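You operate a simulated robot arm through the tools that you are given. There is no shell and no other tool.

The job below is to be done with a simulated robot arm. You get a single attempt, and the scene is never put back.

## Task
Pump 5 strokes of lotion into the travel pot, stand it in the wash case and lid it.
Fine: move the pump over by the strip switch. Set down upright: small lotion pump.
Where things are to end (x, y in the base frame): small lotion pump within 6 cm of [76, -6].

It is judged by the outcome, as a careful person would: the job done as asked, and still so three seconds after it is handed in. It fails if anything else is knocked over, pushed out of place, dropped, spilled or broken. Lids that push on must go on centred and level and be pressed home; caps that screw on are set level and turned clockwise until they are tight.

## Robot
A 6-joint arm with a two-finger parallel gripper, fixed in place. Base frame: the origin is on the floor under the middle of its stand, x ahead of it, y to its left, z up; the work surface is at about z = 76. Lengths are in cm, angles in rad, forces in N, time in s.
With the tool pointing down near the work surface it reaches from about 40 to 86 cm from the base axis. Its first joint turns from -2.007 to 2.007 rad. Payload 4.2 kg.
Tool frame: the origin (TCP) lies between the finger pads and is the grasp point; the fingertips stand 2.3 cm ahead of it; z points along the fingers, y is the line along which they close. The gripper opens to 9.4 cm. The fingers are 3.8 cm wide and 1 cm thick; the gripper's body (5.4 by 9.6 cm) begins 3.9 cm behind the TCP.
Orientation is that of the tool frame in the base frame, as a unit quaternion [w, x, y, z]. With the fingers straight down and closing along the base's y, the tool's x points along the base's -x, its y along +y and its z along -z.

## Interface
- The arm moves only by the tool apply_moves. Its argument "rows" is a list of rows, each an object (a shift or turn left out is 0, a gripper value left out holds the last) with "claw": the finger opening in cm, from 0 to 9.4; "linear": the shift along the tool's x, y, z in cm, a list of three; "rotation": the turn, a rotation vector about the tool's x, y, z in rad, a list of three. In form: [{"claw": claw, "linear": [x, y, z], "rotation": [wx, wy, wz]}, ...]. A call has 1 to 20 rows; each row shifts and turns the commanded pose from where the row before left it, along the tool's axes as they then stand. Rows are played at 5 a second. More than 5 cm and 0.15 rad between two rows, or a gripper value outside its range, and nothing of the call is played. A pose out of reach is approached as far as the arm can. The call stops where the force on the tool passes 40 N (or 10 N more than at its start, if that is more) or the arm is blocked; 0.2 s more then pass. Each finger travels about 10.8 cm/s and halts on what it meets, pressing with about 41 N; the grip force reading is that of the motor and also rises with nothing between the fingers. The clock runs only during rows and for 0.2 s after the last one: add rows that do not move to give the fingers time. The reply holds the time, the measured pose of the TCP, the force on the tool along the base axes, the opening and the grip force, in the units named above and with some noise, with the torque about the TCP (base axes, N m) and any sound that the robot's microphone picked up, and new pictures: "views" is both (left out), scene, wrist or none.
- Cameras (640 x 400 px; columns grow to the right, rows downward): "scene" is fixed at [39.99, 49.94, 136.39]; the picture's right is [-0.85, -0.53, 0.00], its down [-0.34, 0.55, -0.76] and it looks along [0.40, -0.65, -0.65] (base axes); focal length 235 px, centre (320, 200). "wrist" rides on the gripper at [8.6, 1.6, -7.5] in the tool frame; the picture's right is [-0.18, 0.98, 0.00], its down [-0.58, -0.11, -0.81] and it looks along [-0.79, -0.15, 0.59] (tool axes); focal length 243 px, centre (320, 200). There is no depth. A picture from a camera that has moved, and an enlarged one, comes with that camera's place and axes in the base frame and with its lens.
- raise_lower(by): slides the trunk up (or, below 0, down) by that many cm; the arm rides with it, the base frame stays. It gives what a move gives, with no picture.
- enlarge(camera, box): a new picture of the part [left, top, right, bottom] of that camera's present view, enlarged. No time passes.
- close_job(): hands the job in; it is judged then, once.

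Nothing tells you positions but the pictures and the camera data. Unless the task says otherwise, let go and move clear before handing in.

The tools are called after "Call:" as a command line: name --argument value ..., lists and objects as JSON in quotes. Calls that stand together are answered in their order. apply_moves: Moves the arm, as the interface text tells. Its arguments: {"type":"object","properties":{"rows":{"type":"array","items":{"type":"object","properties":{"claw":{"type":"number"},"linear":{"type":"array","items":{"type":"number"}},"rotation":{"type":"array","items":{"type":"number"}}}}},"views":{"type":"string","enum":["both","scene","wrist","none"]}},"required":["rows"]} The other tools are called the same way: raise_lower (by) moves the trunk up or down; enlarge (camera, box) takes an enlarged picture of a part of a camera's view; close_job () hands the job in.

At the start:

```text
clock: 0.0
eef_pos: [57.62, 17.99, 120.57]
tool_rot: [0.0, 0.0, 1.0, 0.0]
ft_force: [-0.6, 0.6, -0.6]
wrist_torque: [0.03, -0.01, -0.01]
gripper_width: 9.38
grasp_force: 0.1
trunk travel left (down, up): [-77.5, 21.5]
```

scene: 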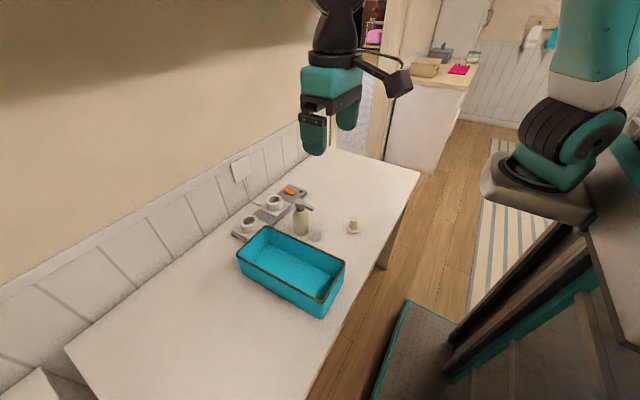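
wrist: 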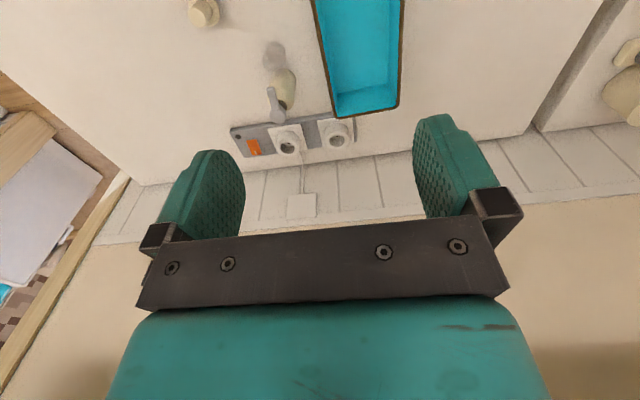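

I see a table with a teal wash case, a pump bottle near a power strip, a small round object (the lid, I think), and something clear near the bottle (possibly the travel pot). I'll enlarge the views first.

Call:
enlarge --camera "scene" --box '[220, 160, 380, 260]'

Call:
enlarge --camera "wrist" --box '[170, 0, 410, 150]'

Call:
enlarge --camera "scene" --box '[280, 190, 376, 250]'

```text
4.00 times, centred on (300, 210) of scene
camera zoom: at [39.99, 49.94, 136.39], right [-0.85, -0.53, 0.0], down [-0.34, 0.55, -0.76], along [0.4, -0.65, -0.65], focal length 940 px, centre (400, 160)
```

zoom: 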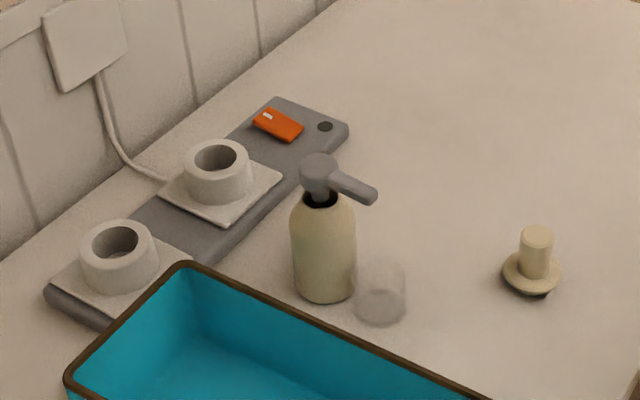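

```text
2.67 times, centred on (290, 75) of wrist
camera zoom: at [48.87, 19.65, 128.13], right [0.18, 0.98, 0.0], down [0.58, -0.11, 0.81], along [0.79, -0.15, -0.59], focal length 647 px, centre (400, 533)
```

zoom: 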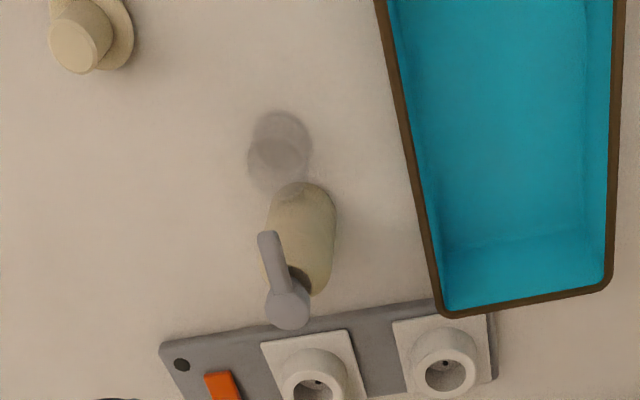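

```text
6.67 times, centred on (328, 220) of scene
camera zoom: at [39.99, 49.94, 136.39], right [-0.85, -0.53, 0.0], down [-0.34, 0.55, -0.76], along [0.4, -0.65, -0.65], focal length 1566 px, centre (267, 67)
```

zoom: 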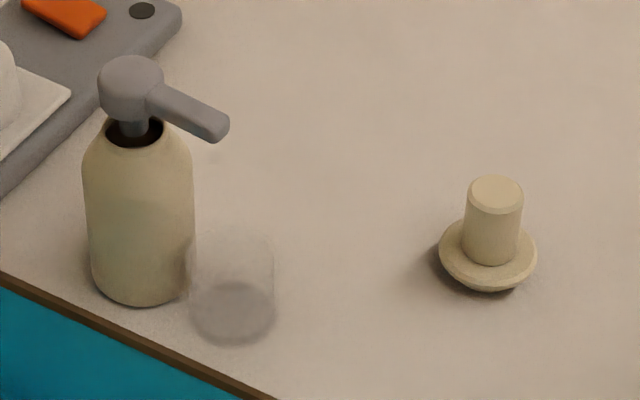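

I take the bottle to be near (74, 7), the clear pot near (68.5, 7) directly under its nozzle, the lid near (59, -3), and the case spanning about x 53–78, y 17–30. I'll bring the wrist camera closer for better measurements, staying well above everything.

Call:
apply_moves --rows '[{"linear": [0, -2.8, 3.6]}, {"linear": [0, -2.8, 3.6]}, {"linear": [0, -2.8, 3.6]}, {"linear": [0, -2.8, 3.6]}, {"linear": [0, -2.8, 3.6]}, {}]' --views "both"

```text
clock: 1.4
eef_pos: [57.54, 4.0, 102.43]
tool_rot: [0.0, -0.001, 1.0, 0.0]
ft_force: [-0.1, 0.1, -0.4]
wrist_torque: [-0.01, -0.03, 0.01]
gripper_width: 9.43
grasp_force: 0.1
trunk travel left (down, up): [-77.5, 21.5]
camera wrist: at [48.83, 5.61, 110.1], right [0.18, 0.98, 0.0], down [0.58, -0.11, 0.81], along [0.79, -0.15, -0.59], focal length 243 px, centre (320, 200)
```

scene: 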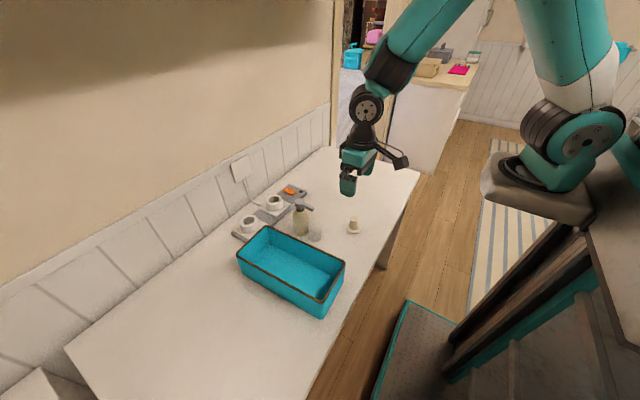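
wrist: 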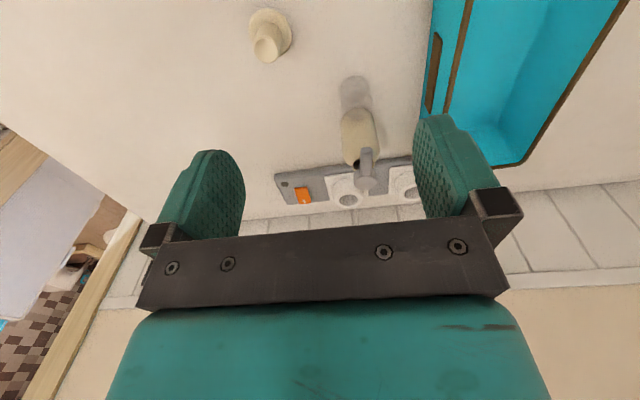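

Call:
enlarge --camera "wrist" --box '[300, 60, 428, 200]'

Call:
enlarge --camera "wrist" --box '[224, 0, 320, 80]'

Call:
enlarge --camera "scene" --box '[330, 200, 378, 240]'

Call:
enlarge --camera "scene" --box '[280, 195, 336, 245]'

Call:
enlarge --camera "scene" --box '[225, 215, 355, 325]'

```text
2.86 times, centred on (364, 130) of wrist
camera zoom: at [48.83, 5.61, 110.1], right [0.18, 0.98, 0.0], down [0.58, -0.11, 0.81], along [0.79, -0.15, -0.59], focal length 693 px, centre (194, 400)
```

zoom: 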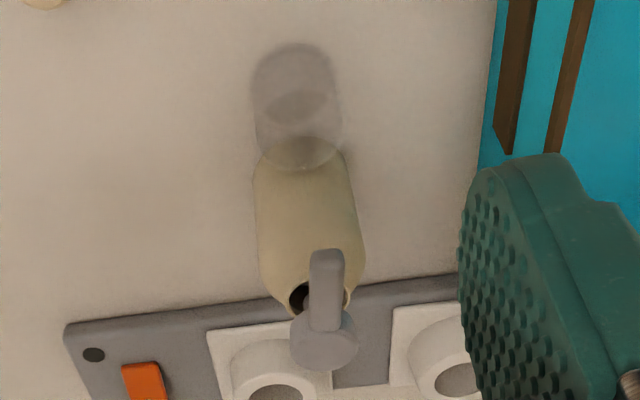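

```text
5.00 times, centred on (272, 40) of wrist
camera zoom: at [48.83, 5.61, 110.1], right [0.18, 0.98, 0.0], down [0.58, -0.11, 0.81], along [0.79, -0.15, -0.59], focal length 1213 px, centre (560, 1000)
```

zoom: 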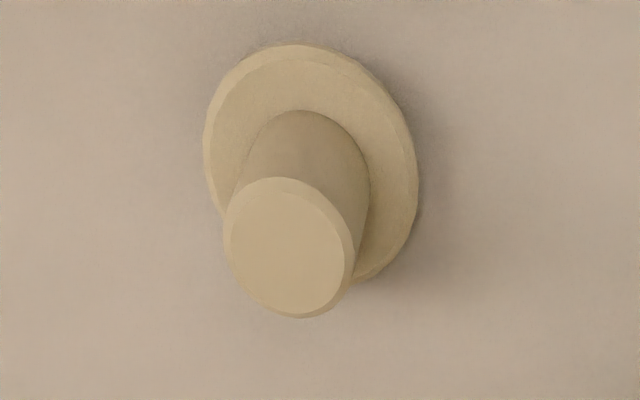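

```text
10.00 times, centred on (354, 220) of scene
camera zoom: at [39.99, 49.94, 136.39], right [-0.85, -0.53, 0.0], down [-0.34, 0.55, -0.76], along [0.4, -0.65, -0.65], focal length 2349 px, centre (-20, 0)
```

zoom: 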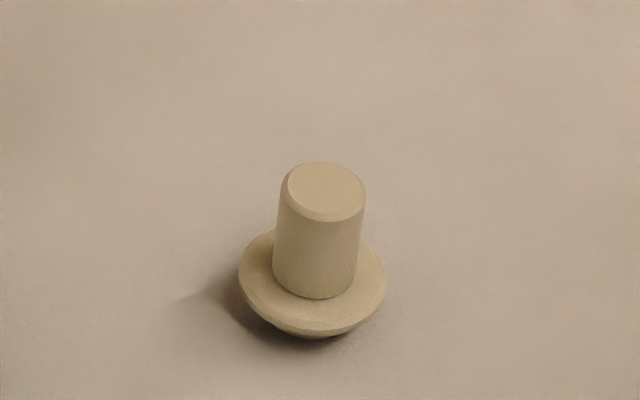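

```text
8.00 times, centred on (308, 220) of scene
camera zoom: at [39.99, 49.94, 136.39], right [-0.85, -0.53, 0.0], down [-0.34, 0.55, -0.76], along [0.4, -0.65, -0.65], focal length 1879 px, centre (416, 40)
```

zoom: 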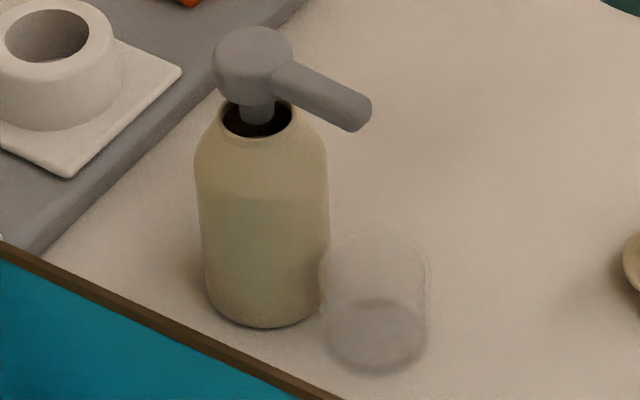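

```text
3.64 times, centred on (290, 270) of scene
camera zoom: at [39.99, 49.94, 136.39], right [-0.85, -0.53, 0.0], down [-0.34, 0.55, -0.76], along [0.4, -0.65, -0.65], focal length 854 px, centre (429, -54)
```

zoom: 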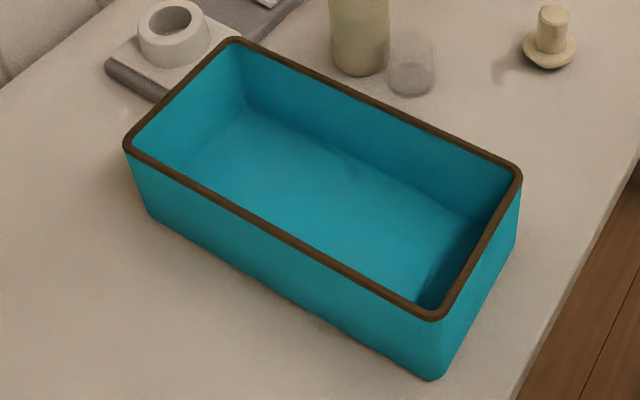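

The pot sits below the nozzle as I hoped. I'll look at the lid from a lower angle to understand its shape before touching anything.

Call:
apply_moves --rows '[{"linear": [1.2, -1.72, 3.6]}, {"linear": [1.2, -1.72, 3.6]}, {"linear": [1.2, -1.72, 3.6]}, {"linear": [1.2, -1.72, 3.6]}, {"linear": [1.2, -1.72, 3.6]}, {}]' --views "both"

Call:
enlarge --camera "wrist" --box '[240, 80, 420, 230]'

```text
clock: 2.8
eef_pos: [51.38, -4.55, 84.51]
tool_rot: [0.001, 0.0, 1.0, 0.001]
ft_force: [-1.0, -1.0, -0.5]
wrist_torque: [-0.02, -0.04, 0.0]
gripper_width: 9.39
grasp_force: 0.2
trunk travel left (down, up): [-77.5, 21.5]
camera wrist: at [42.79, -2.95, 92.12], right [0.18, 0.98, 0.0], down [0.58, -0.11, 0.81], along [0.79, -0.15, -0.59], focal length 243 px, centre (320, 200)
```

scene: 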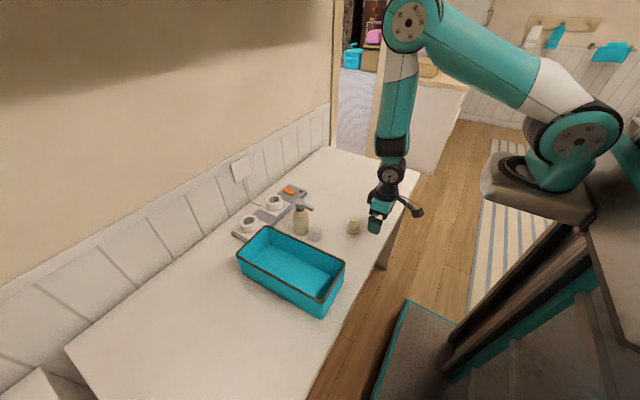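
wrist: 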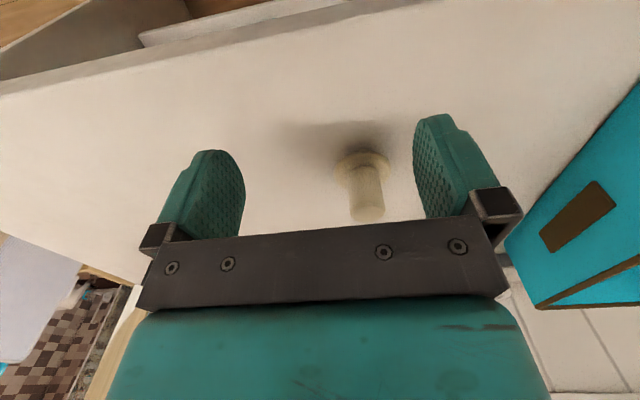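

```text
2.67 times, centred on (330, 155) of wrist
camera zoom: at [42.79, -2.95, 92.12], right [0.18, 0.98, 0.0], down [0.58, -0.11, 0.81], along [0.79, -0.15, -0.59], focal length 647 px, centre (293, 320)
```

zoom: 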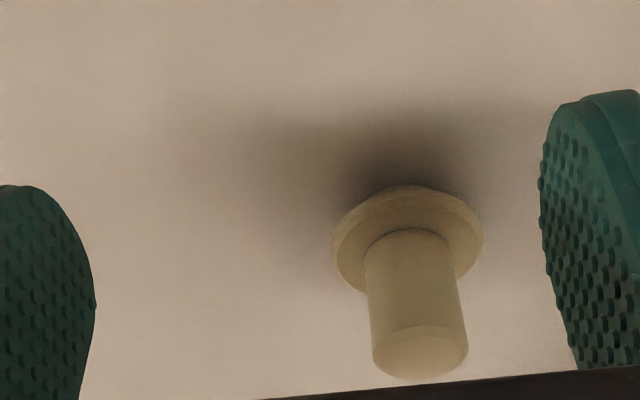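

The lid is a flanged disc with a tall knob on top, at about (58.8, -2.3), knob top near z 81.6. Next I'll look closely at the pump head and pot from above.

Call:
apply_moves --rows '[{"linear": [0, 0, -4.2]}, {"linear": [0, 0, -4.2]}, {"linear": [0, 0, -4.2]}, {"linear": [-2.5, 2.85, 0]}, {"linear": [-2.5, 2.85, 0]}, {"linear": [-2.5, 2.85, 0]}, {"linear": [-2.5, 2.85, 0]}, {}]' --views "both"

Call:
enlarge --camera "wrist" --box '[240, 20, 420, 230]'

```text
clock: 4.6
eef_pos: [61.58, 6.84, 97.2]
tool_rot: [0.0, 0.0, 1.0, 0.0]
ft_force: [0.6, -0.3, -0.1]
wrist_torque: [0.02, 0.02, 0.01]
gripper_width: 9.37
grasp_force: 0.1
trunk travel left (down, up): [-77.5, 21.5]
camera wrist: at [52.9, 8.52, 104.81], right [0.18, 0.98, 0.0], down [0.58, -0.11, 0.81], along [0.79, -0.15, -0.59], focal length 243 px, centre (320, 200)
```

scene: 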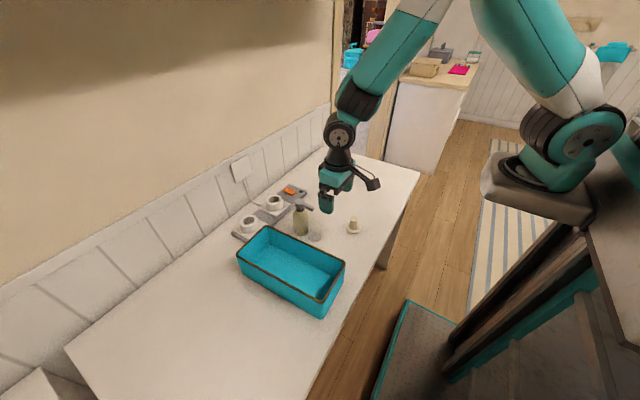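
wrist: 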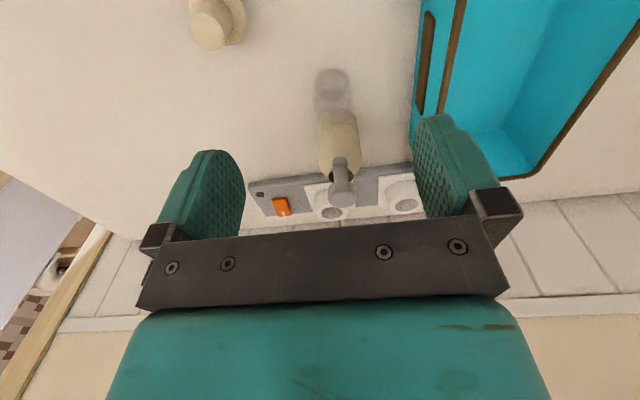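

```text
1.90 times, centred on (330, 125) of wrist
camera zoom: at [52.9, 8.52, 104.81], right [0.18, 0.98, 0.0], down [0.58, -0.11, 0.81], along [0.79, -0.15, -0.59], focal length 462 px, centre (301, 343)
```

zoom: 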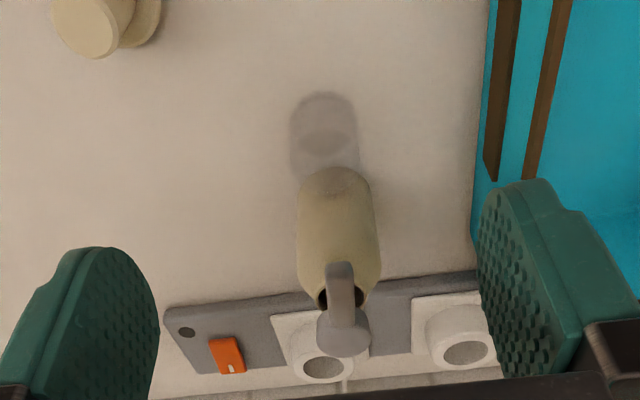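

Call:
enlarge --camera "wrist" --box '[300, 60, 380, 220]'

Call:
enlarge --camera "wrist" --box '[300, 55, 372, 130]'

Call:
enlarge --camera "wrist" --box '[310, 140, 374, 215]'

```text
2.50 times, centred on (340, 140) of wrist
camera zoom: at [52.9, 8.52, 104.81], right [0.18, 0.98, 0.0], down [0.58, -0.11, 0.81], along [0.79, -0.15, -0.59], focal length 606 px, centre (270, 350)
```

zoom: 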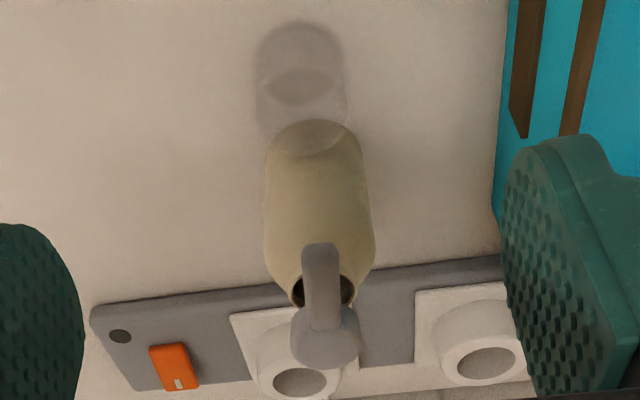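

```text
5.33 times, centred on (336, 92) of wrist
camera zoom: at [52.9, 8.52, 104.81], right [0.18, 0.98, 0.0], down [0.58, -0.11, 0.81], along [0.79, -0.15, -0.59], focal length 1294 px, centre (235, 773)
```

zoom: 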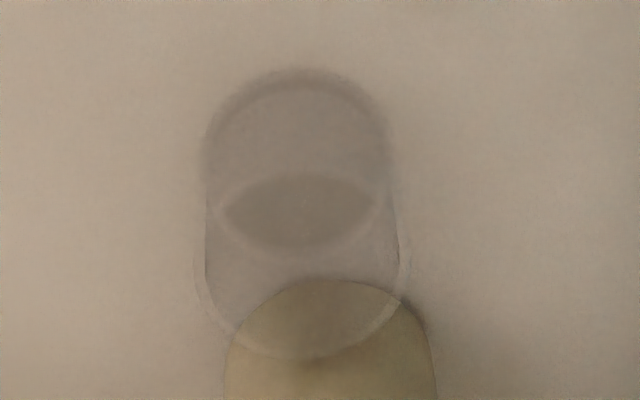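

```text
5.33 times, centred on (342, 178) of wrist
camera zoom: at [52.9, 8.52, 104.81], right [0.18, 0.98, 0.0], down [0.58, -0.11, 0.81], along [0.79, -0.15, -0.59], focal length 1294 px, centre (203, 320)
```

zoom: 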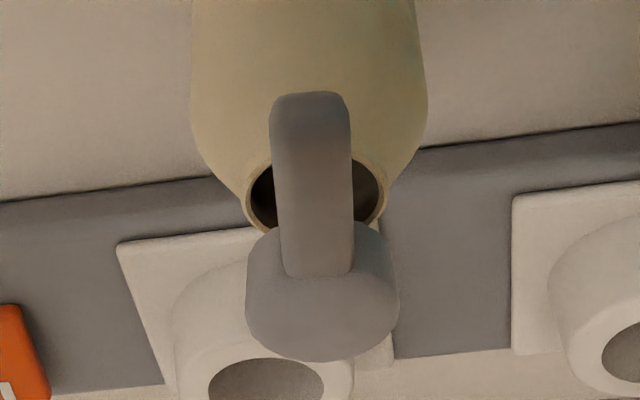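

Head axis is about (73.8, 7.0) with its top near z 89.3; the nozzle tip (≈69, 7.3) lies over the pot (≈68.4, 7.0). I'll close the fingers and hover just above the pump head.

Call:
apply_moves --rows '[{"claw": 0, "linear": [0, 0, 0]}, {"linear": [-3.1, 0.04, 0]}, {"linear": [-3.1, 0.04, 0]}, {"linear": [-3.1, 0.04, 0.8]}, {"linear": [-3.1, 0.04, 1.5]}, {}, {}]' --views "both"

Call:
enlarge --camera "scene" --box '[280, 175, 336, 225]'

Call:
enlarge --camera "wrist" --box '[260, 80, 400, 220]'

```text
clock: 6.2
eef_pos: [74.05, 7.08, 94.89]
tool_rot: [0.001, 0.0, 1.0, 0.001]
ft_force: [-0.1, -1.2, 0.3]
wrist_torque: [-0.01, -0.01, 0.0]
gripper_width: 0.0
grasp_force: 41.4
trunk travel left (down, up): [-77.5, 21.5]
camera wrist: at [65.34, 8.67, 102.42], right [0.18, 0.98, 0.0], down [0.58, -0.11, 0.81], along [0.79, -0.15, -0.59], focal length 243 px, centre (320, 200)
```

scene: 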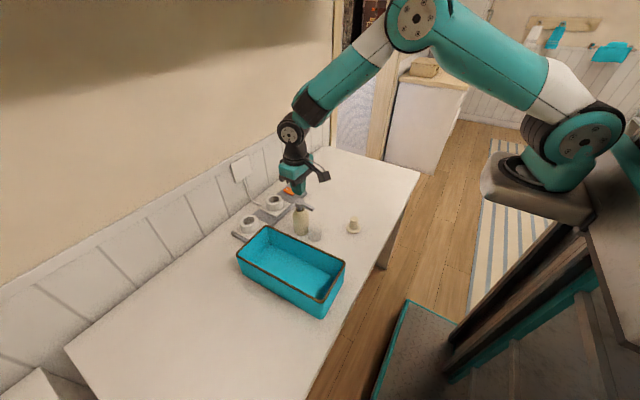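
wrist: 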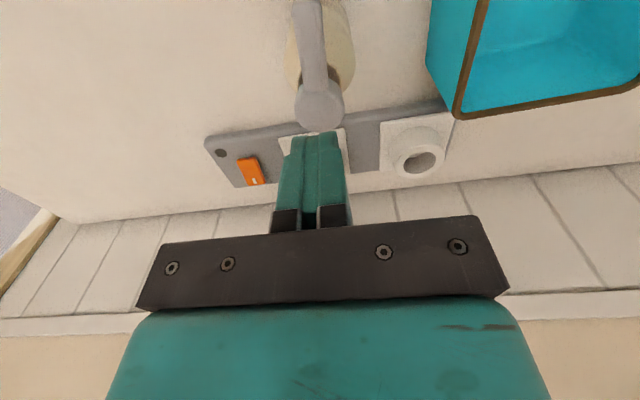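

```text
8.00 times, centred on (308, 200) of scene
camera zoom: at [39.99, 49.94, 136.39], right [-0.85, -0.53, 0.0], down [-0.34, 0.55, -0.76], along [0.4, -0.65, -0.65], focal length 1879 px, centre (416, 200)
```

zoom: 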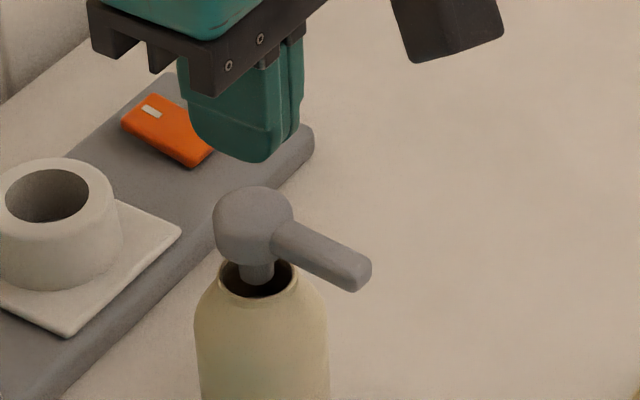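

```text
2.86 times, centred on (330, 150) of wrist
camera zoom: at [65.34, 8.67, 102.42], right [0.18, 0.98, 0.0], down [0.58, -0.11, 0.81], along [0.79, -0.15, -0.59], focal length 693 px, centre (291, 343)
```

zoom: 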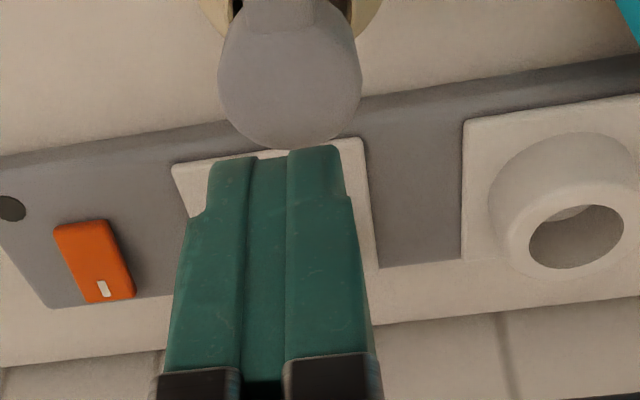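

The closed fingertips are centred over the head with about 3 cm to go. I'll shift 0.25 cm toward the head's axis and descend gently to first contact.

Call:
apply_moves --rows '[{"claw": 0, "linear": [0.25, 0, 0.7]}, {"linear": [0, 0, 0.7]}, {"linear": [0, 0, 0.7]}, {"linear": [0, 0, 0.5]}, {"linear": [0, 0, 0.3]}, {"linear": [0, 0, 0.2]}, {}]' --views "scene"

Call:
enlarge --camera "scene" --box '[280, 185, 336, 245]'

```text
clock: 7.8
eef_pos: [73.8, 7.01, 91.76]
tool_rot: [0.0, 0.001, 1.0, 0.0]
ft_force: [-0.2, -0.2, -0.6]
wrist_torque: [0.0, -0.01, 0.03]
gripper_width: 0.01
grasp_force: 40.7
trunk travel left (down, up): [-77.5, 21.5]
```

scene: 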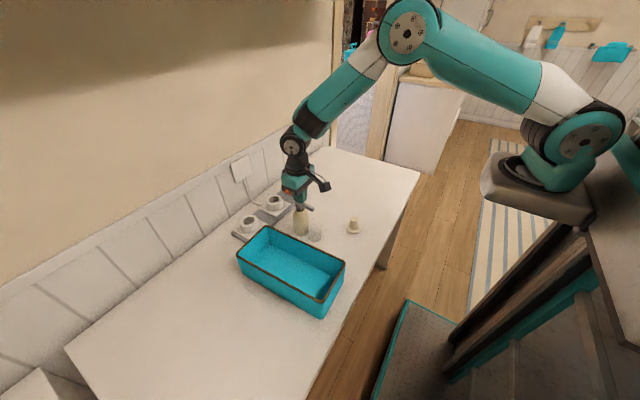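

```text
6.67 times, centred on (308, 215) of scene
camera zoom: at [39.99, 49.94, 136.39], right [-0.85, -0.53, 0.0], down [-0.34, 0.55, -0.76], along [0.4, -0.65, -0.65], focal length 1566 px, centre (400, 100)
```

zoom: 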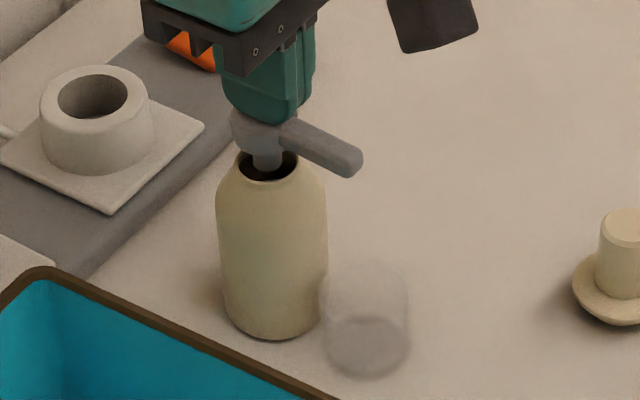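

The fingertips are very near the head top and there is no contact force yet. I'll go down in small steps to feel the contact and the spring.

Call:
apply_moves --rows '[{"linear": [0, 0, 0.15]}, {"linear": [0, 0, 0.15]}, {}]' --views "none"

```text
clock: 8.6
eef_pos: [73.66, 6.94, 91.48]
tool_rot: [0.001, -0.001, 1.0, 0.0]
ft_force: [0.5, 0.2, 2.5]
wrist_torque: [0.01, -0.03, 0.03]
gripper_width: 0.02
grasp_force: 40.6
trunk travel left (down, up): [-77.5, 21.5]
```

Call:
apply_moves --rows '[{"linear": [0, 0, 0.15]}, {"linear": [0, 0, 0.15]}, {}]' --views "none"

```text
clock: 9.4
eef_pos: [73.82, 6.99, 91.03]
tool_rot: [0.0, 0.0, 1.0, 0.0]
ft_force: [0.7, 0.5, 4.2]
wrist_torque: [0.03, -0.01, 0.0]
gripper_width: 0.0
grasp_force: 41.3
trunk travel left (down, up): [-77.5, 21.5]
```

I'm on the head and compressing its spring lightly. Continuing down to complete the first stroke and find the bottom of travel.

Call:
apply_moves --rows '[{"linear": [0, 0, 0.2]}, {"linear": [0, 0, 0.2]}, {"linear": [0, 0, 0.2]}, {}]' --views "scene"

Call:
enlarge --camera "scene" --box '[280, 185, 336, 245]'

```text
clock: 10.4
eef_pos: [73.65, 7.01, 90.59]
tool_rot: [0.0, 0.0, 1.0, 0.0]
ft_force: [0.3, 0.9, 4.4]
wrist_torque: [0.05, -0.05, 0.05]
gripper_width: 0.01
grasp_force: 41.5
trunk travel left (down, up): [-77.5, 21.5]
heard: click
```

scene: 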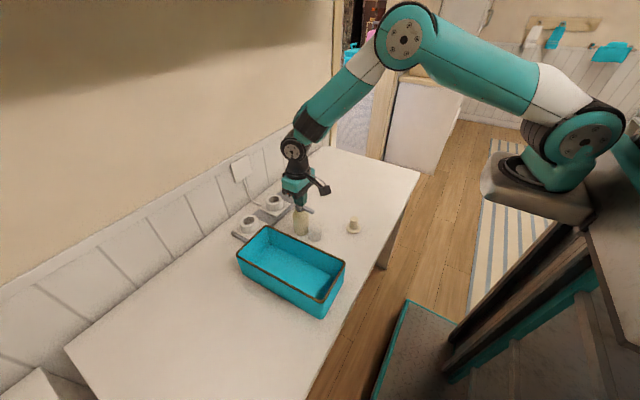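

```text
6.67 times, centred on (308, 215) of scene
camera zoom: at [39.99, 49.94, 136.39], right [-0.85, -0.53, 0.0], down [-0.34, 0.55, -0.76], along [0.4, -0.65, -0.65], focal length 1566 px, centre (400, 100)
```

zoom: 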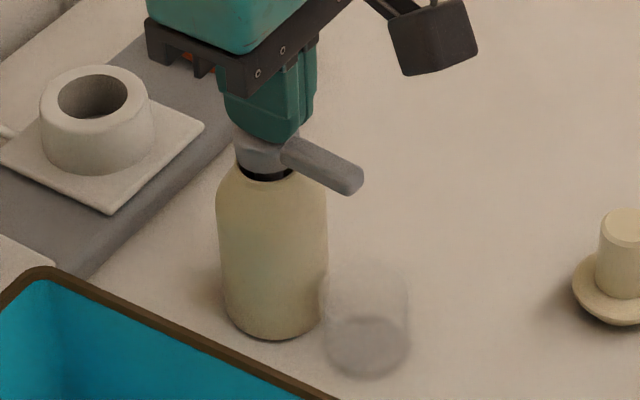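

A click was heard, apparently the stroke registering. I'll press slightly further to make sure the stroke is complete, then release fully.

Call:
apply_moves --rows '[{"linear": [0, 0, 0.15]}, {"linear": [0, 0, 0.15]}, {}]' --views "none"

```text
clock: 11.2
eef_pos: [73.78, 7.06, 90.35]
tool_rot: [0.001, 0.0, 1.0, 0.0]
ft_force: [-1.7, 1.0, 16.3]
wrist_torque: [-0.03, 0.04, -0.02]
gripper_width: 0.02
grasp_force: 41.4
trunk travel left (down, up): [-77.5, 21.5]
```

The bottom of travel is at about z 90.35 (16 N). Releasing fully so the pump returns, and looking at the pot.

Call:
apply_moves --rows '[{"linear": [0, 0, -0.5]}, {"linear": [0, 0, -0.5]}, {"linear": [0, 0, -0.5]}, {"linear": [0, 0, -0.3]}, {}, {}]' --views "scene"

Call:
enlarge --camera "scene" --box '[280, 185, 336, 245]'

Call:
enlarge --camera "scene" --box '[300, 220, 332, 245]'

```text
clock: 12.6
eef_pos: [73.71, 7.06, 92.08]
tool_rot: [0.0, -0.001, 1.0, 0.0]
ft_force: [-0.7, 0.0, -0.1]
wrist_torque: [-0.01, 0.01, 0.0]
gripper_width: 0.02
grasp_force: 40.9
trunk travel left (down, up): [-77.5, 21.5]
```

scene: 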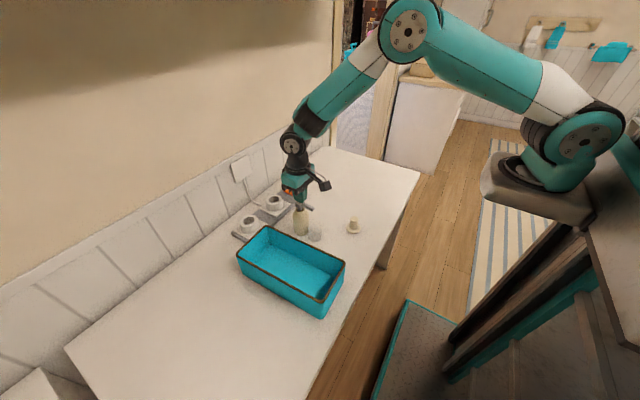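

```text
6.67 times, centred on (308, 215) of scene
camera zoom: at [39.99, 49.94, 136.39], right [-0.85, -0.53, 0.0], down [-0.34, 0.55, -0.76], along [0.4, -0.65, -0.65], focal length 1566 px, centre (400, 100)
```

zoom: 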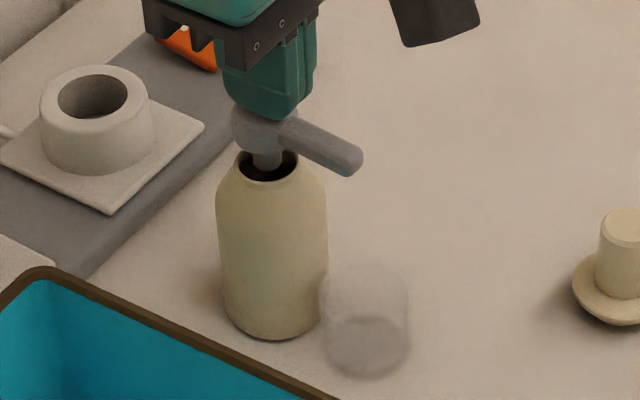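

```text
16.00 times, centred on (316, 232) of scene
camera zoom: at [39.99, 49.94, 136.39], right [-0.85, -0.53, 0.0], down [-0.34, 0.55, -0.76], along [0.4, -0.65, -0.65], focal length 3759 px, centre (384, -320)
```

zoom: 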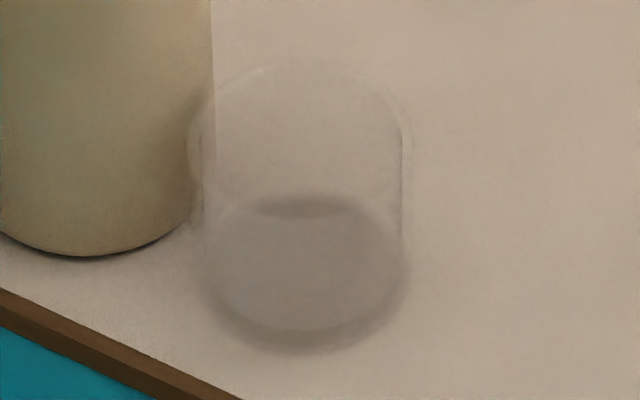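

The pump sprang back and the bottle hasn't moved; no lotion is visible in the pot yet from this view. Performing stroke 2 to the same depth.

Call:
apply_moves --rows '[{"linear": [0, 0, 0.4]}, {"linear": [0, 0, 0.4]}, {"linear": [0, 0, 0.4]}, {"linear": [0, 0, 0.4]}, {"linear": [0, 0, 0.2]}, {}]' --views "scene"

Call:
enlarge --camera "scene" --box '[280, 185, 336, 245]'

Call:
enlarge --camera "scene" --box '[300, 220, 332, 245]'

```text
clock: 14.0
eef_pos: [73.75, 6.93, 90.45]
tool_rot: [0.001, 0.0, 1.0, 0.0]
ft_force: [-2.9, 0.2, 18.7]
wrist_torque: [-0.01, 0.08, 0.0]
gripper_width: 0.0
grasp_force: 41.1
trunk travel left (down, up): [-77.5, 21.5]
heard: click
```

scene: 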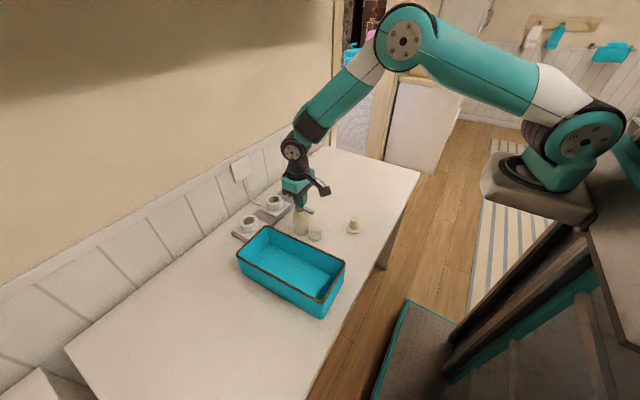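

```text
6.67 times, centred on (308, 215) of scene
camera zoom: at [39.99, 49.94, 136.39], right [-0.85, -0.53, 0.0], down [-0.34, 0.55, -0.76], along [0.4, -0.65, -0.65], focal length 1566 px, centre (400, 100)
```

zoom: 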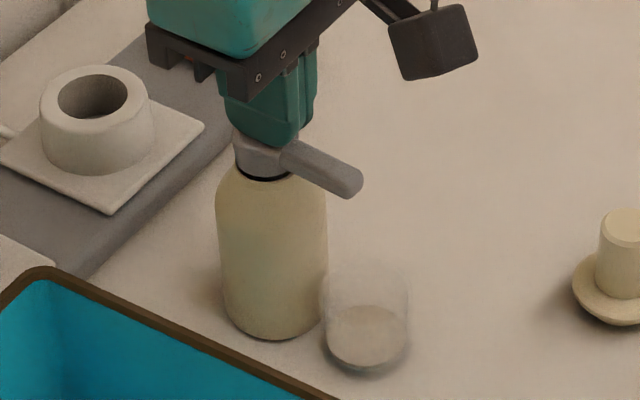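

```text
16.00 times, centred on (316, 232) of scene
camera zoom: at [39.99, 49.94, 136.39], right [-0.85, -0.53, 0.0], down [-0.34, 0.55, -0.76], along [0.4, -0.65, -0.65], focal length 3759 px, centre (384, -320)
```

zoom: 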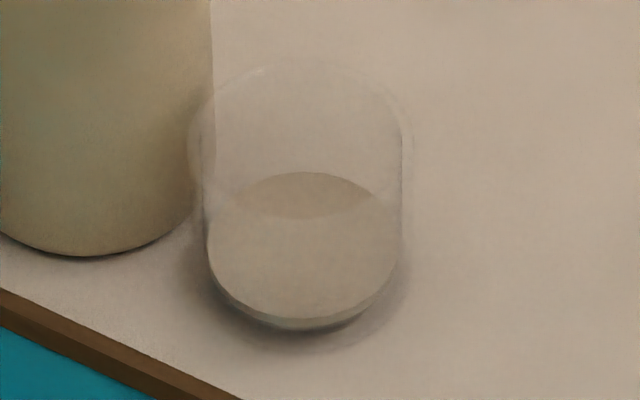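

Lotion is now visible in the pot after the second press; the first press may have been a dry priming stroke. I'll release fully and compare the level.

Call:
apply_moves --rows '[{"linear": [0, 0, -0.5]}, {"linear": [0, 0, -0.5]}, {"linear": [0, 0, -0.5]}, {"linear": [0, 0, -0.3]}, {}, {}]' --views "scene"

Call:
enlarge --camera "scene" --box '[300, 220, 332, 245]'

Call:
enlarge --camera "wrist" --box '[260, 0, 420, 100]'

```text
clock: 15.4
eef_pos: [73.77, 6.95, 91.95]
tool_rot: [0.0, 0.001, 1.0, 0.0]
ft_force: [0.3, -0.2, 0.0]
wrist_torque: [0.0, 0.01, 0.0]
gripper_width: 0.0
grasp_force: 41.3
trunk travel left (down, up): [-77.5, 21.5]
```

scene: 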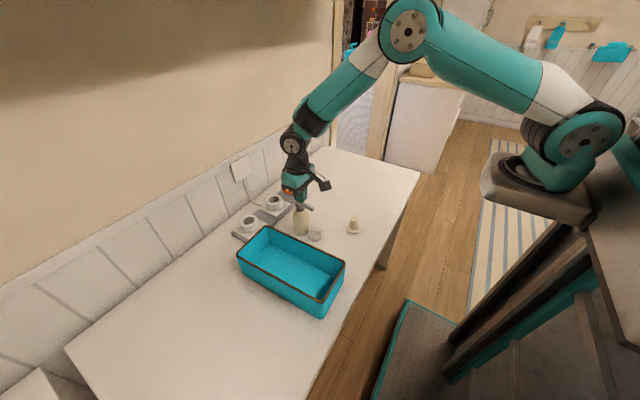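

```text
16.00 times, centred on (316, 232) of scene
camera zoom: at [39.99, 49.94, 136.39], right [-0.85, -0.53, 0.0], down [-0.34, 0.55, -0.76], along [0.4, -0.65, -0.65], focal length 3759 px, centre (384, -320)
```

zoom: 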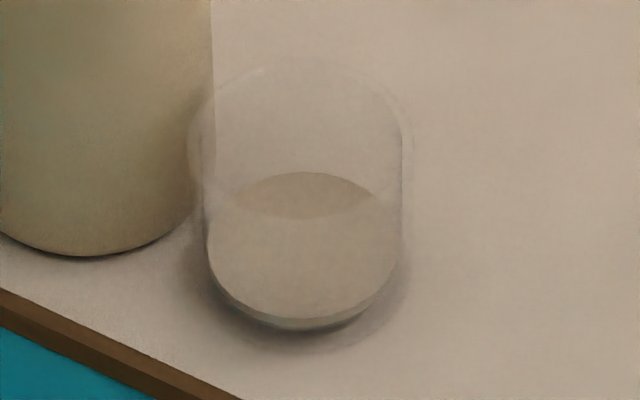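

```text
4.00 times, centred on (340, 50) of wrist
camera zoom: at [65.0, 8.58, 99.62], right [0.18, 0.98, 0.0], down [0.58, -0.11, 0.81], along [0.79, -0.15, -0.59], focal length 970 px, centre (240, 800)
```

zoom: 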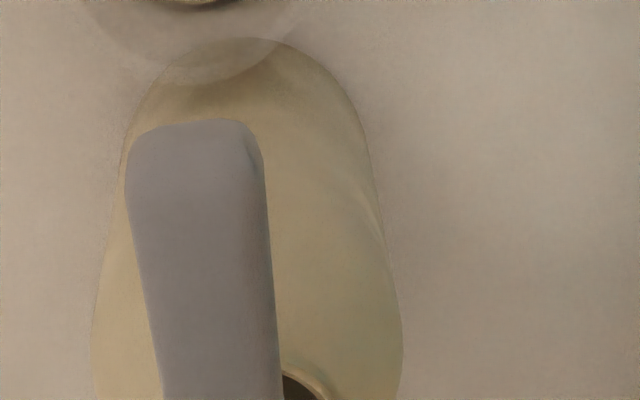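

Level after press 2 recorded (surface ellipse spans roughly v 172–318 in the zoom). Performing press 3 and comparing the rise.

Call:
apply_moves --rows '[{"linear": [0, 0, 0.4]}, {"linear": [0, 0, 0.4]}, {"linear": [0, 0, 0.4]}, {"linear": [0, 0, 0.4]}, {"linear": [0, 0, 0.15]}, {}]' --views "scene"

Call:
enlarge --camera "scene" --box '[300, 220, 332, 245]'

```text
clock: 16.8
eef_pos: [73.67, 6.99, 90.38]
tool_rot: [0.001, 0.0, 1.0, -0.001]
ft_force: [-1.7, -2.9, 12.8]
wrist_torque: [-0.06, -0.02, 0.01]
gripper_width: 0.0
grasp_force: 40.9
trunk travel left (down, up): [-77.5, 21.5]
heard: click
```

scene: 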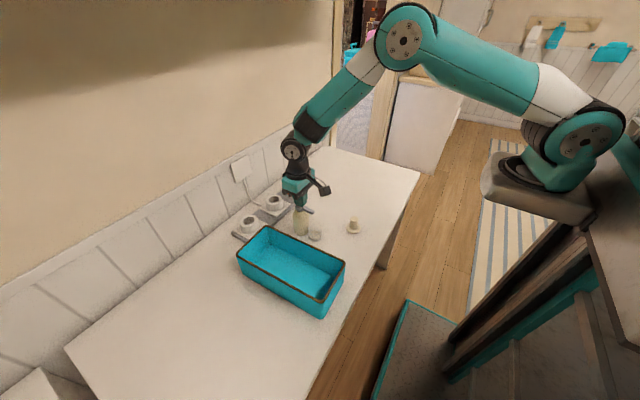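

```text
16.00 times, centred on (316, 232) of scene
camera zoom: at [39.99, 49.94, 136.39], right [-0.85, -0.53, 0.0], down [-0.34, 0.55, -0.76], along [0.4, -0.65, -0.65], focal length 3759 px, centre (384, -320)
```

zoom: 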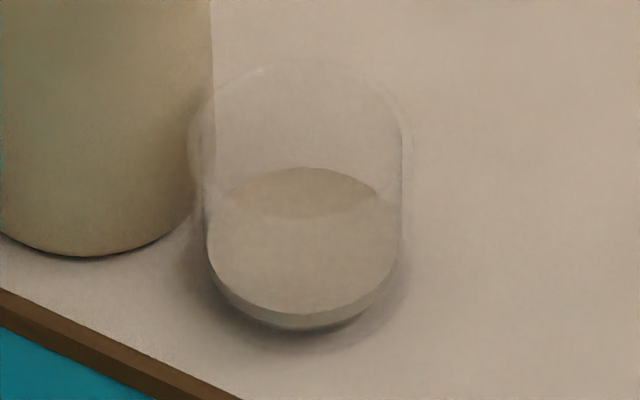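

Press 3 raised the level. I'll zoom hard on the lotion layer to measure thickness per stroke, to decide whether the first press dispensed.

Call:
enlarge --camera "scene" --box '[308, 228, 324, 242]'

Call:
enlarge --camera "scene" --box '[311, 236, 319, 242]'

```text
16.00 times, centred on (316, 235) of scene
camera zoom: at [39.99, 49.94, 136.39], right [-0.85, -0.53, 0.0], down [-0.34, 0.55, -0.76], along [0.4, -0.65, -0.65], focal length 3759 px, centre (384, -360)
```

zoom: 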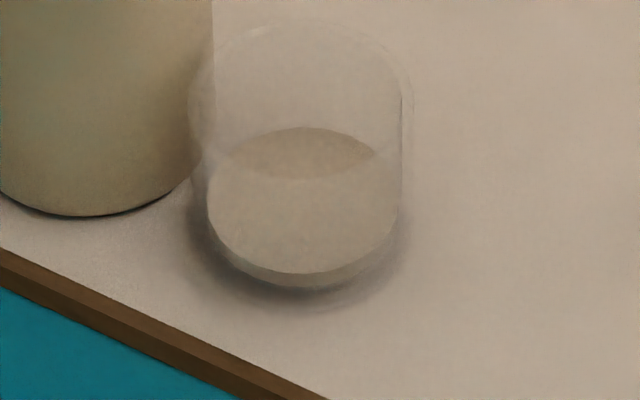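

```text
16.00 times, centred on (315, 239) of scene
camera zoom: at [39.99, 49.94, 136.39], right [-0.85, -0.53, 0.0], down [-0.34, 0.55, -0.76], along [0.4, -0.65, -0.65], focal length 3759 px, centre (400, -424)
```

zoom: 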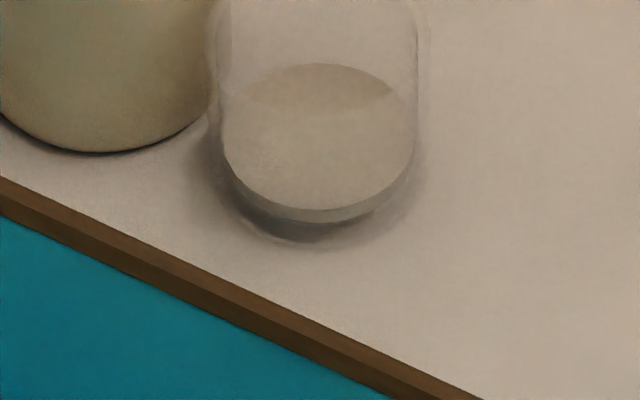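

The scene camera is too far away for a sure count. I'll release, back off, and view the pot closely with the wrist camera to measure the layer thickness.

Call:
apply_moves --rows '[{"linear": [0, 0, -0.5]}, {"linear": [0, 0, -0.5]}, {"linear": [0, 0, -0.5]}, {"linear": [0, 0, -0.5]}, {"linear": [0, 0, -3]}, {"linear": [3.45, 0.25, 0]}, {"linear": [3.45, 0.25, 0]}, {"linear": [3.45, 0.25, 0], "claw": 9.4}, {"linear": [3.45, 0.25, 0]}, {"linear": [0, 0, 4]}, {"linear": [0, 0, 4]}, {"linear": [0, 0, 1.4]}, {}, {}]' --views "both"

Call:
enlarge --camera "wrist" --box '[305, 145, 345, 190]'

```text
clock: 19.8
eef_pos: [59.83, 8.12, 85.97]
tool_rot: [0.0, 0.0, 1.0, 0.0]
ft_force: [-0.2, 0.6, -0.7]
wrist_torque: [0.0, -0.03, -0.01]
gripper_width: 9.39
grasp_force: 0.0
trunk travel left (down, up): [-77.5, 21.5]
camera wrist: at [51.15, 9.66, 93.45], right [0.18, 0.98, 0.0], down [0.58, -0.11, 0.81], along [0.79, -0.15, -0.59], focal length 243 px, centre (320, 200)
```

scene: 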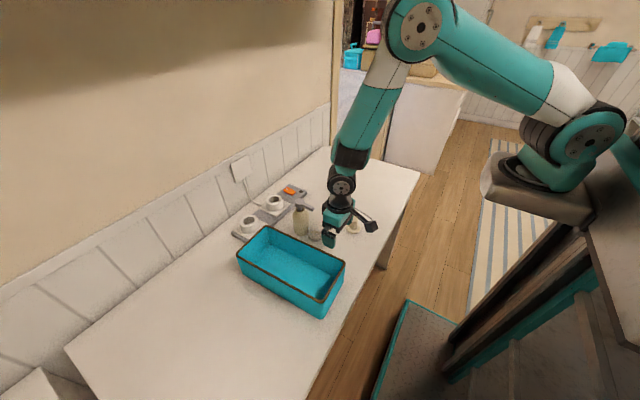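
wrist: 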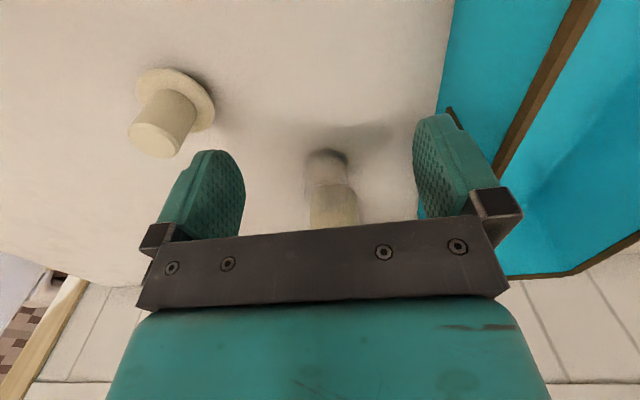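

```text
8.89 times, centred on (325, 168) of wrist
camera zoom: at [51.15, 9.66, 93.45], right [0.18, 0.98, 0.0], down [0.58, -0.11, 0.81], along [0.79, -0.15, -0.59], focal length 2157 px, centre (276, 489)
```

zoom: 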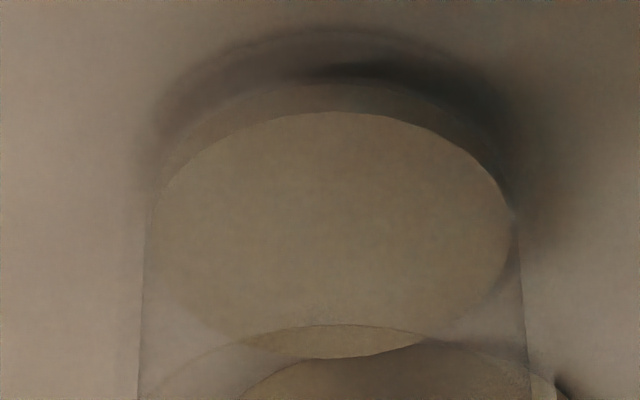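

The layer after press 3 measures about 0.38 cm. I'll go back, make press 4, and compare from the identical viewpoint.

Call:
apply_moves --rows '[{"linear": [0, 0, -5]}, {"linear": [0, 0, -4.4], "claw": 0}, {"linear": [-3.45, -0.25, 0]}, {"linear": [-3.45, -0.25, 0]}, {"linear": [-3.45, -0.25, 0]}, {"linear": [-3.45, -0.25, 0]}, {}, {"linear": [0, 0, 1.5]}, {"linear": [0, 0, 1.5]}, {}]' --views "none"

```text
clock: 22.0
eef_pos: [73.87, 6.87, 92.28]
tool_rot: [0.0, 0.0, 1.0, -0.001]
ft_force: [1.0, -0.5, -0.5]
wrist_torque: [0.03, -0.01, 0.0]
gripper_width: 0.02
grasp_force: 40.5
trunk travel left (down, up): [-77.5, 21.5]
```

Back above the pump head with no contact force. Pressing stroke 4.

Call:
apply_moves --rows '[{"linear": [0, 0, 0.4]}, {"linear": [0, 0, 0.4]}, {"linear": [0, 0, 0.4]}, {"linear": [0, 0, 0.4]}, {"linear": [0, 0, 0.4]}, {}]' --views "scene"

Call:
enlarge --camera "scene" --box '[300, 220, 332, 245]'

```text
clock: 23.4
eef_pos: [73.81, 6.95, 90.33]
tool_rot: [0.001, 0.0, 1.0, 0.0]
ft_force: [1.1, -1.0, 14.5]
wrist_torque: [0.0, -0.06, 0.0]
gripper_width: 0.04
grasp_force: 41.1
trunk travel left (down, up): [-77.5, 21.5]
heard: click
```

scene: 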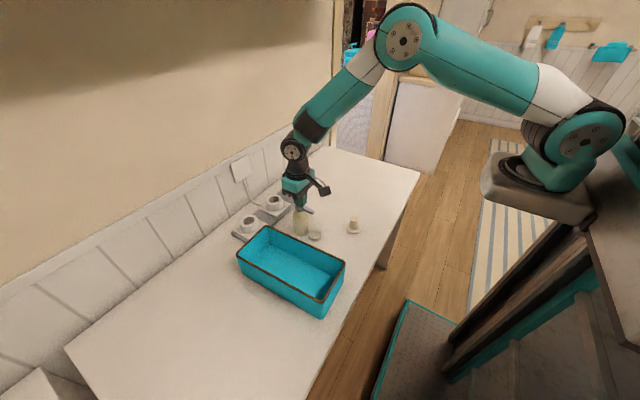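

```text
16.00 times, centred on (316, 232) of scene
camera zoom: at [39.99, 49.94, 136.39], right [-0.85, -0.53, 0.0], down [-0.34, 0.55, -0.76], along [0.4, -0.65, -0.65], focal length 3759 px, centre (384, -320)
```

zoom: 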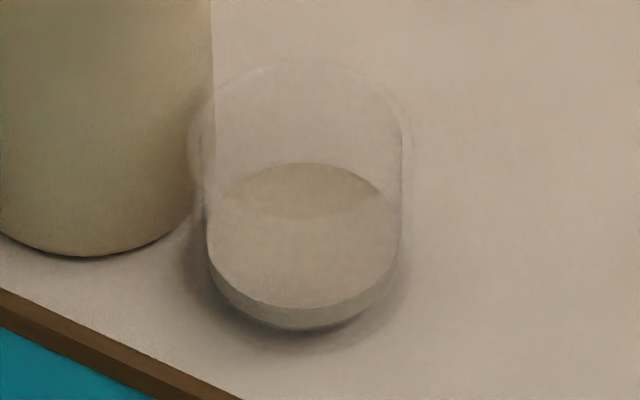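

Press 4 clicked too and the level rose again. Viewing from the same close viewpoint to measure.

Call:
apply_moves --rows '[{"linear": [0, 0, -0.5]}, {"linear": [0, 0, -0.5]}, {"linear": [0, 0, -0.5]}, {"linear": [0, 0, -0.5]}, {"linear": [0, 0, -3]}, {"linear": [3.45, 0.25, 0]}, {"linear": [3.45, 0.25, 0]}, {"linear": [3.45, 0.25, 0], "claw": 9.4}, {"linear": [3.45, 0.25, 0]}, {"linear": [0, 0, 4]}, {"linear": [0, 0, 4]}, {"linear": [0, 0, 1.4]}, {}, {}]' --views "wrist"

Call:
enlarge --camera "wrist" --box '[305, 145, 345, 190]'

```text
clock: 26.4
eef_pos: [59.91, 8.09, 85.76]
tool_rot: [-0.001, 0.0, 1.0, 0.0]
ft_force: [-0.5, 0.0, 0.5]
wrist_torque: [-0.02, 0.01, -0.01]
gripper_width: 9.42
grasp_force: 0.0
trunk travel left (down, up): [-77.5, 21.5]
camera wrist: at [51.23, 9.7, 93.45], right [0.18, 0.98, 0.0], down [0.58, -0.11, 0.81], along [0.79, -0.15, -0.59], focal length 243 px, centre (320, 200)
```

wrist: 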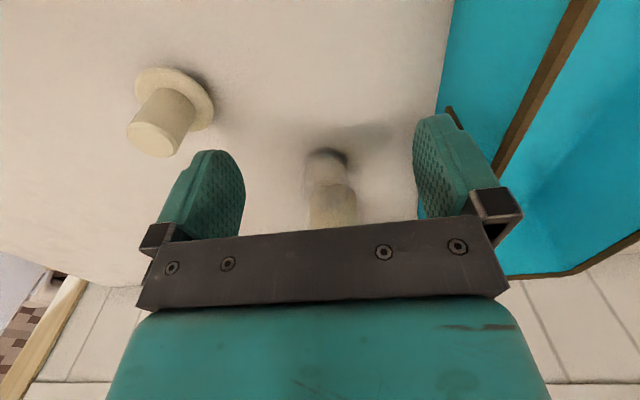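

```text
8.89 times, centred on (325, 168) of wrist
camera zoom: at [51.23, 9.7, 93.45], right [0.18, 0.98, 0.0], down [0.58, -0.11, 0.81], along [0.79, -0.15, -0.59], focal length 2157 px, centre (276, 489)
```

zoom: 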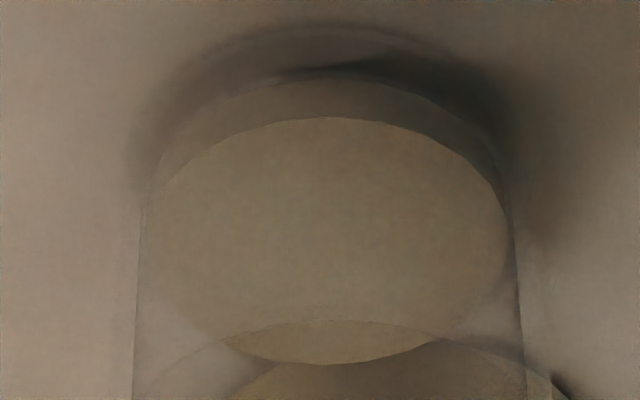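

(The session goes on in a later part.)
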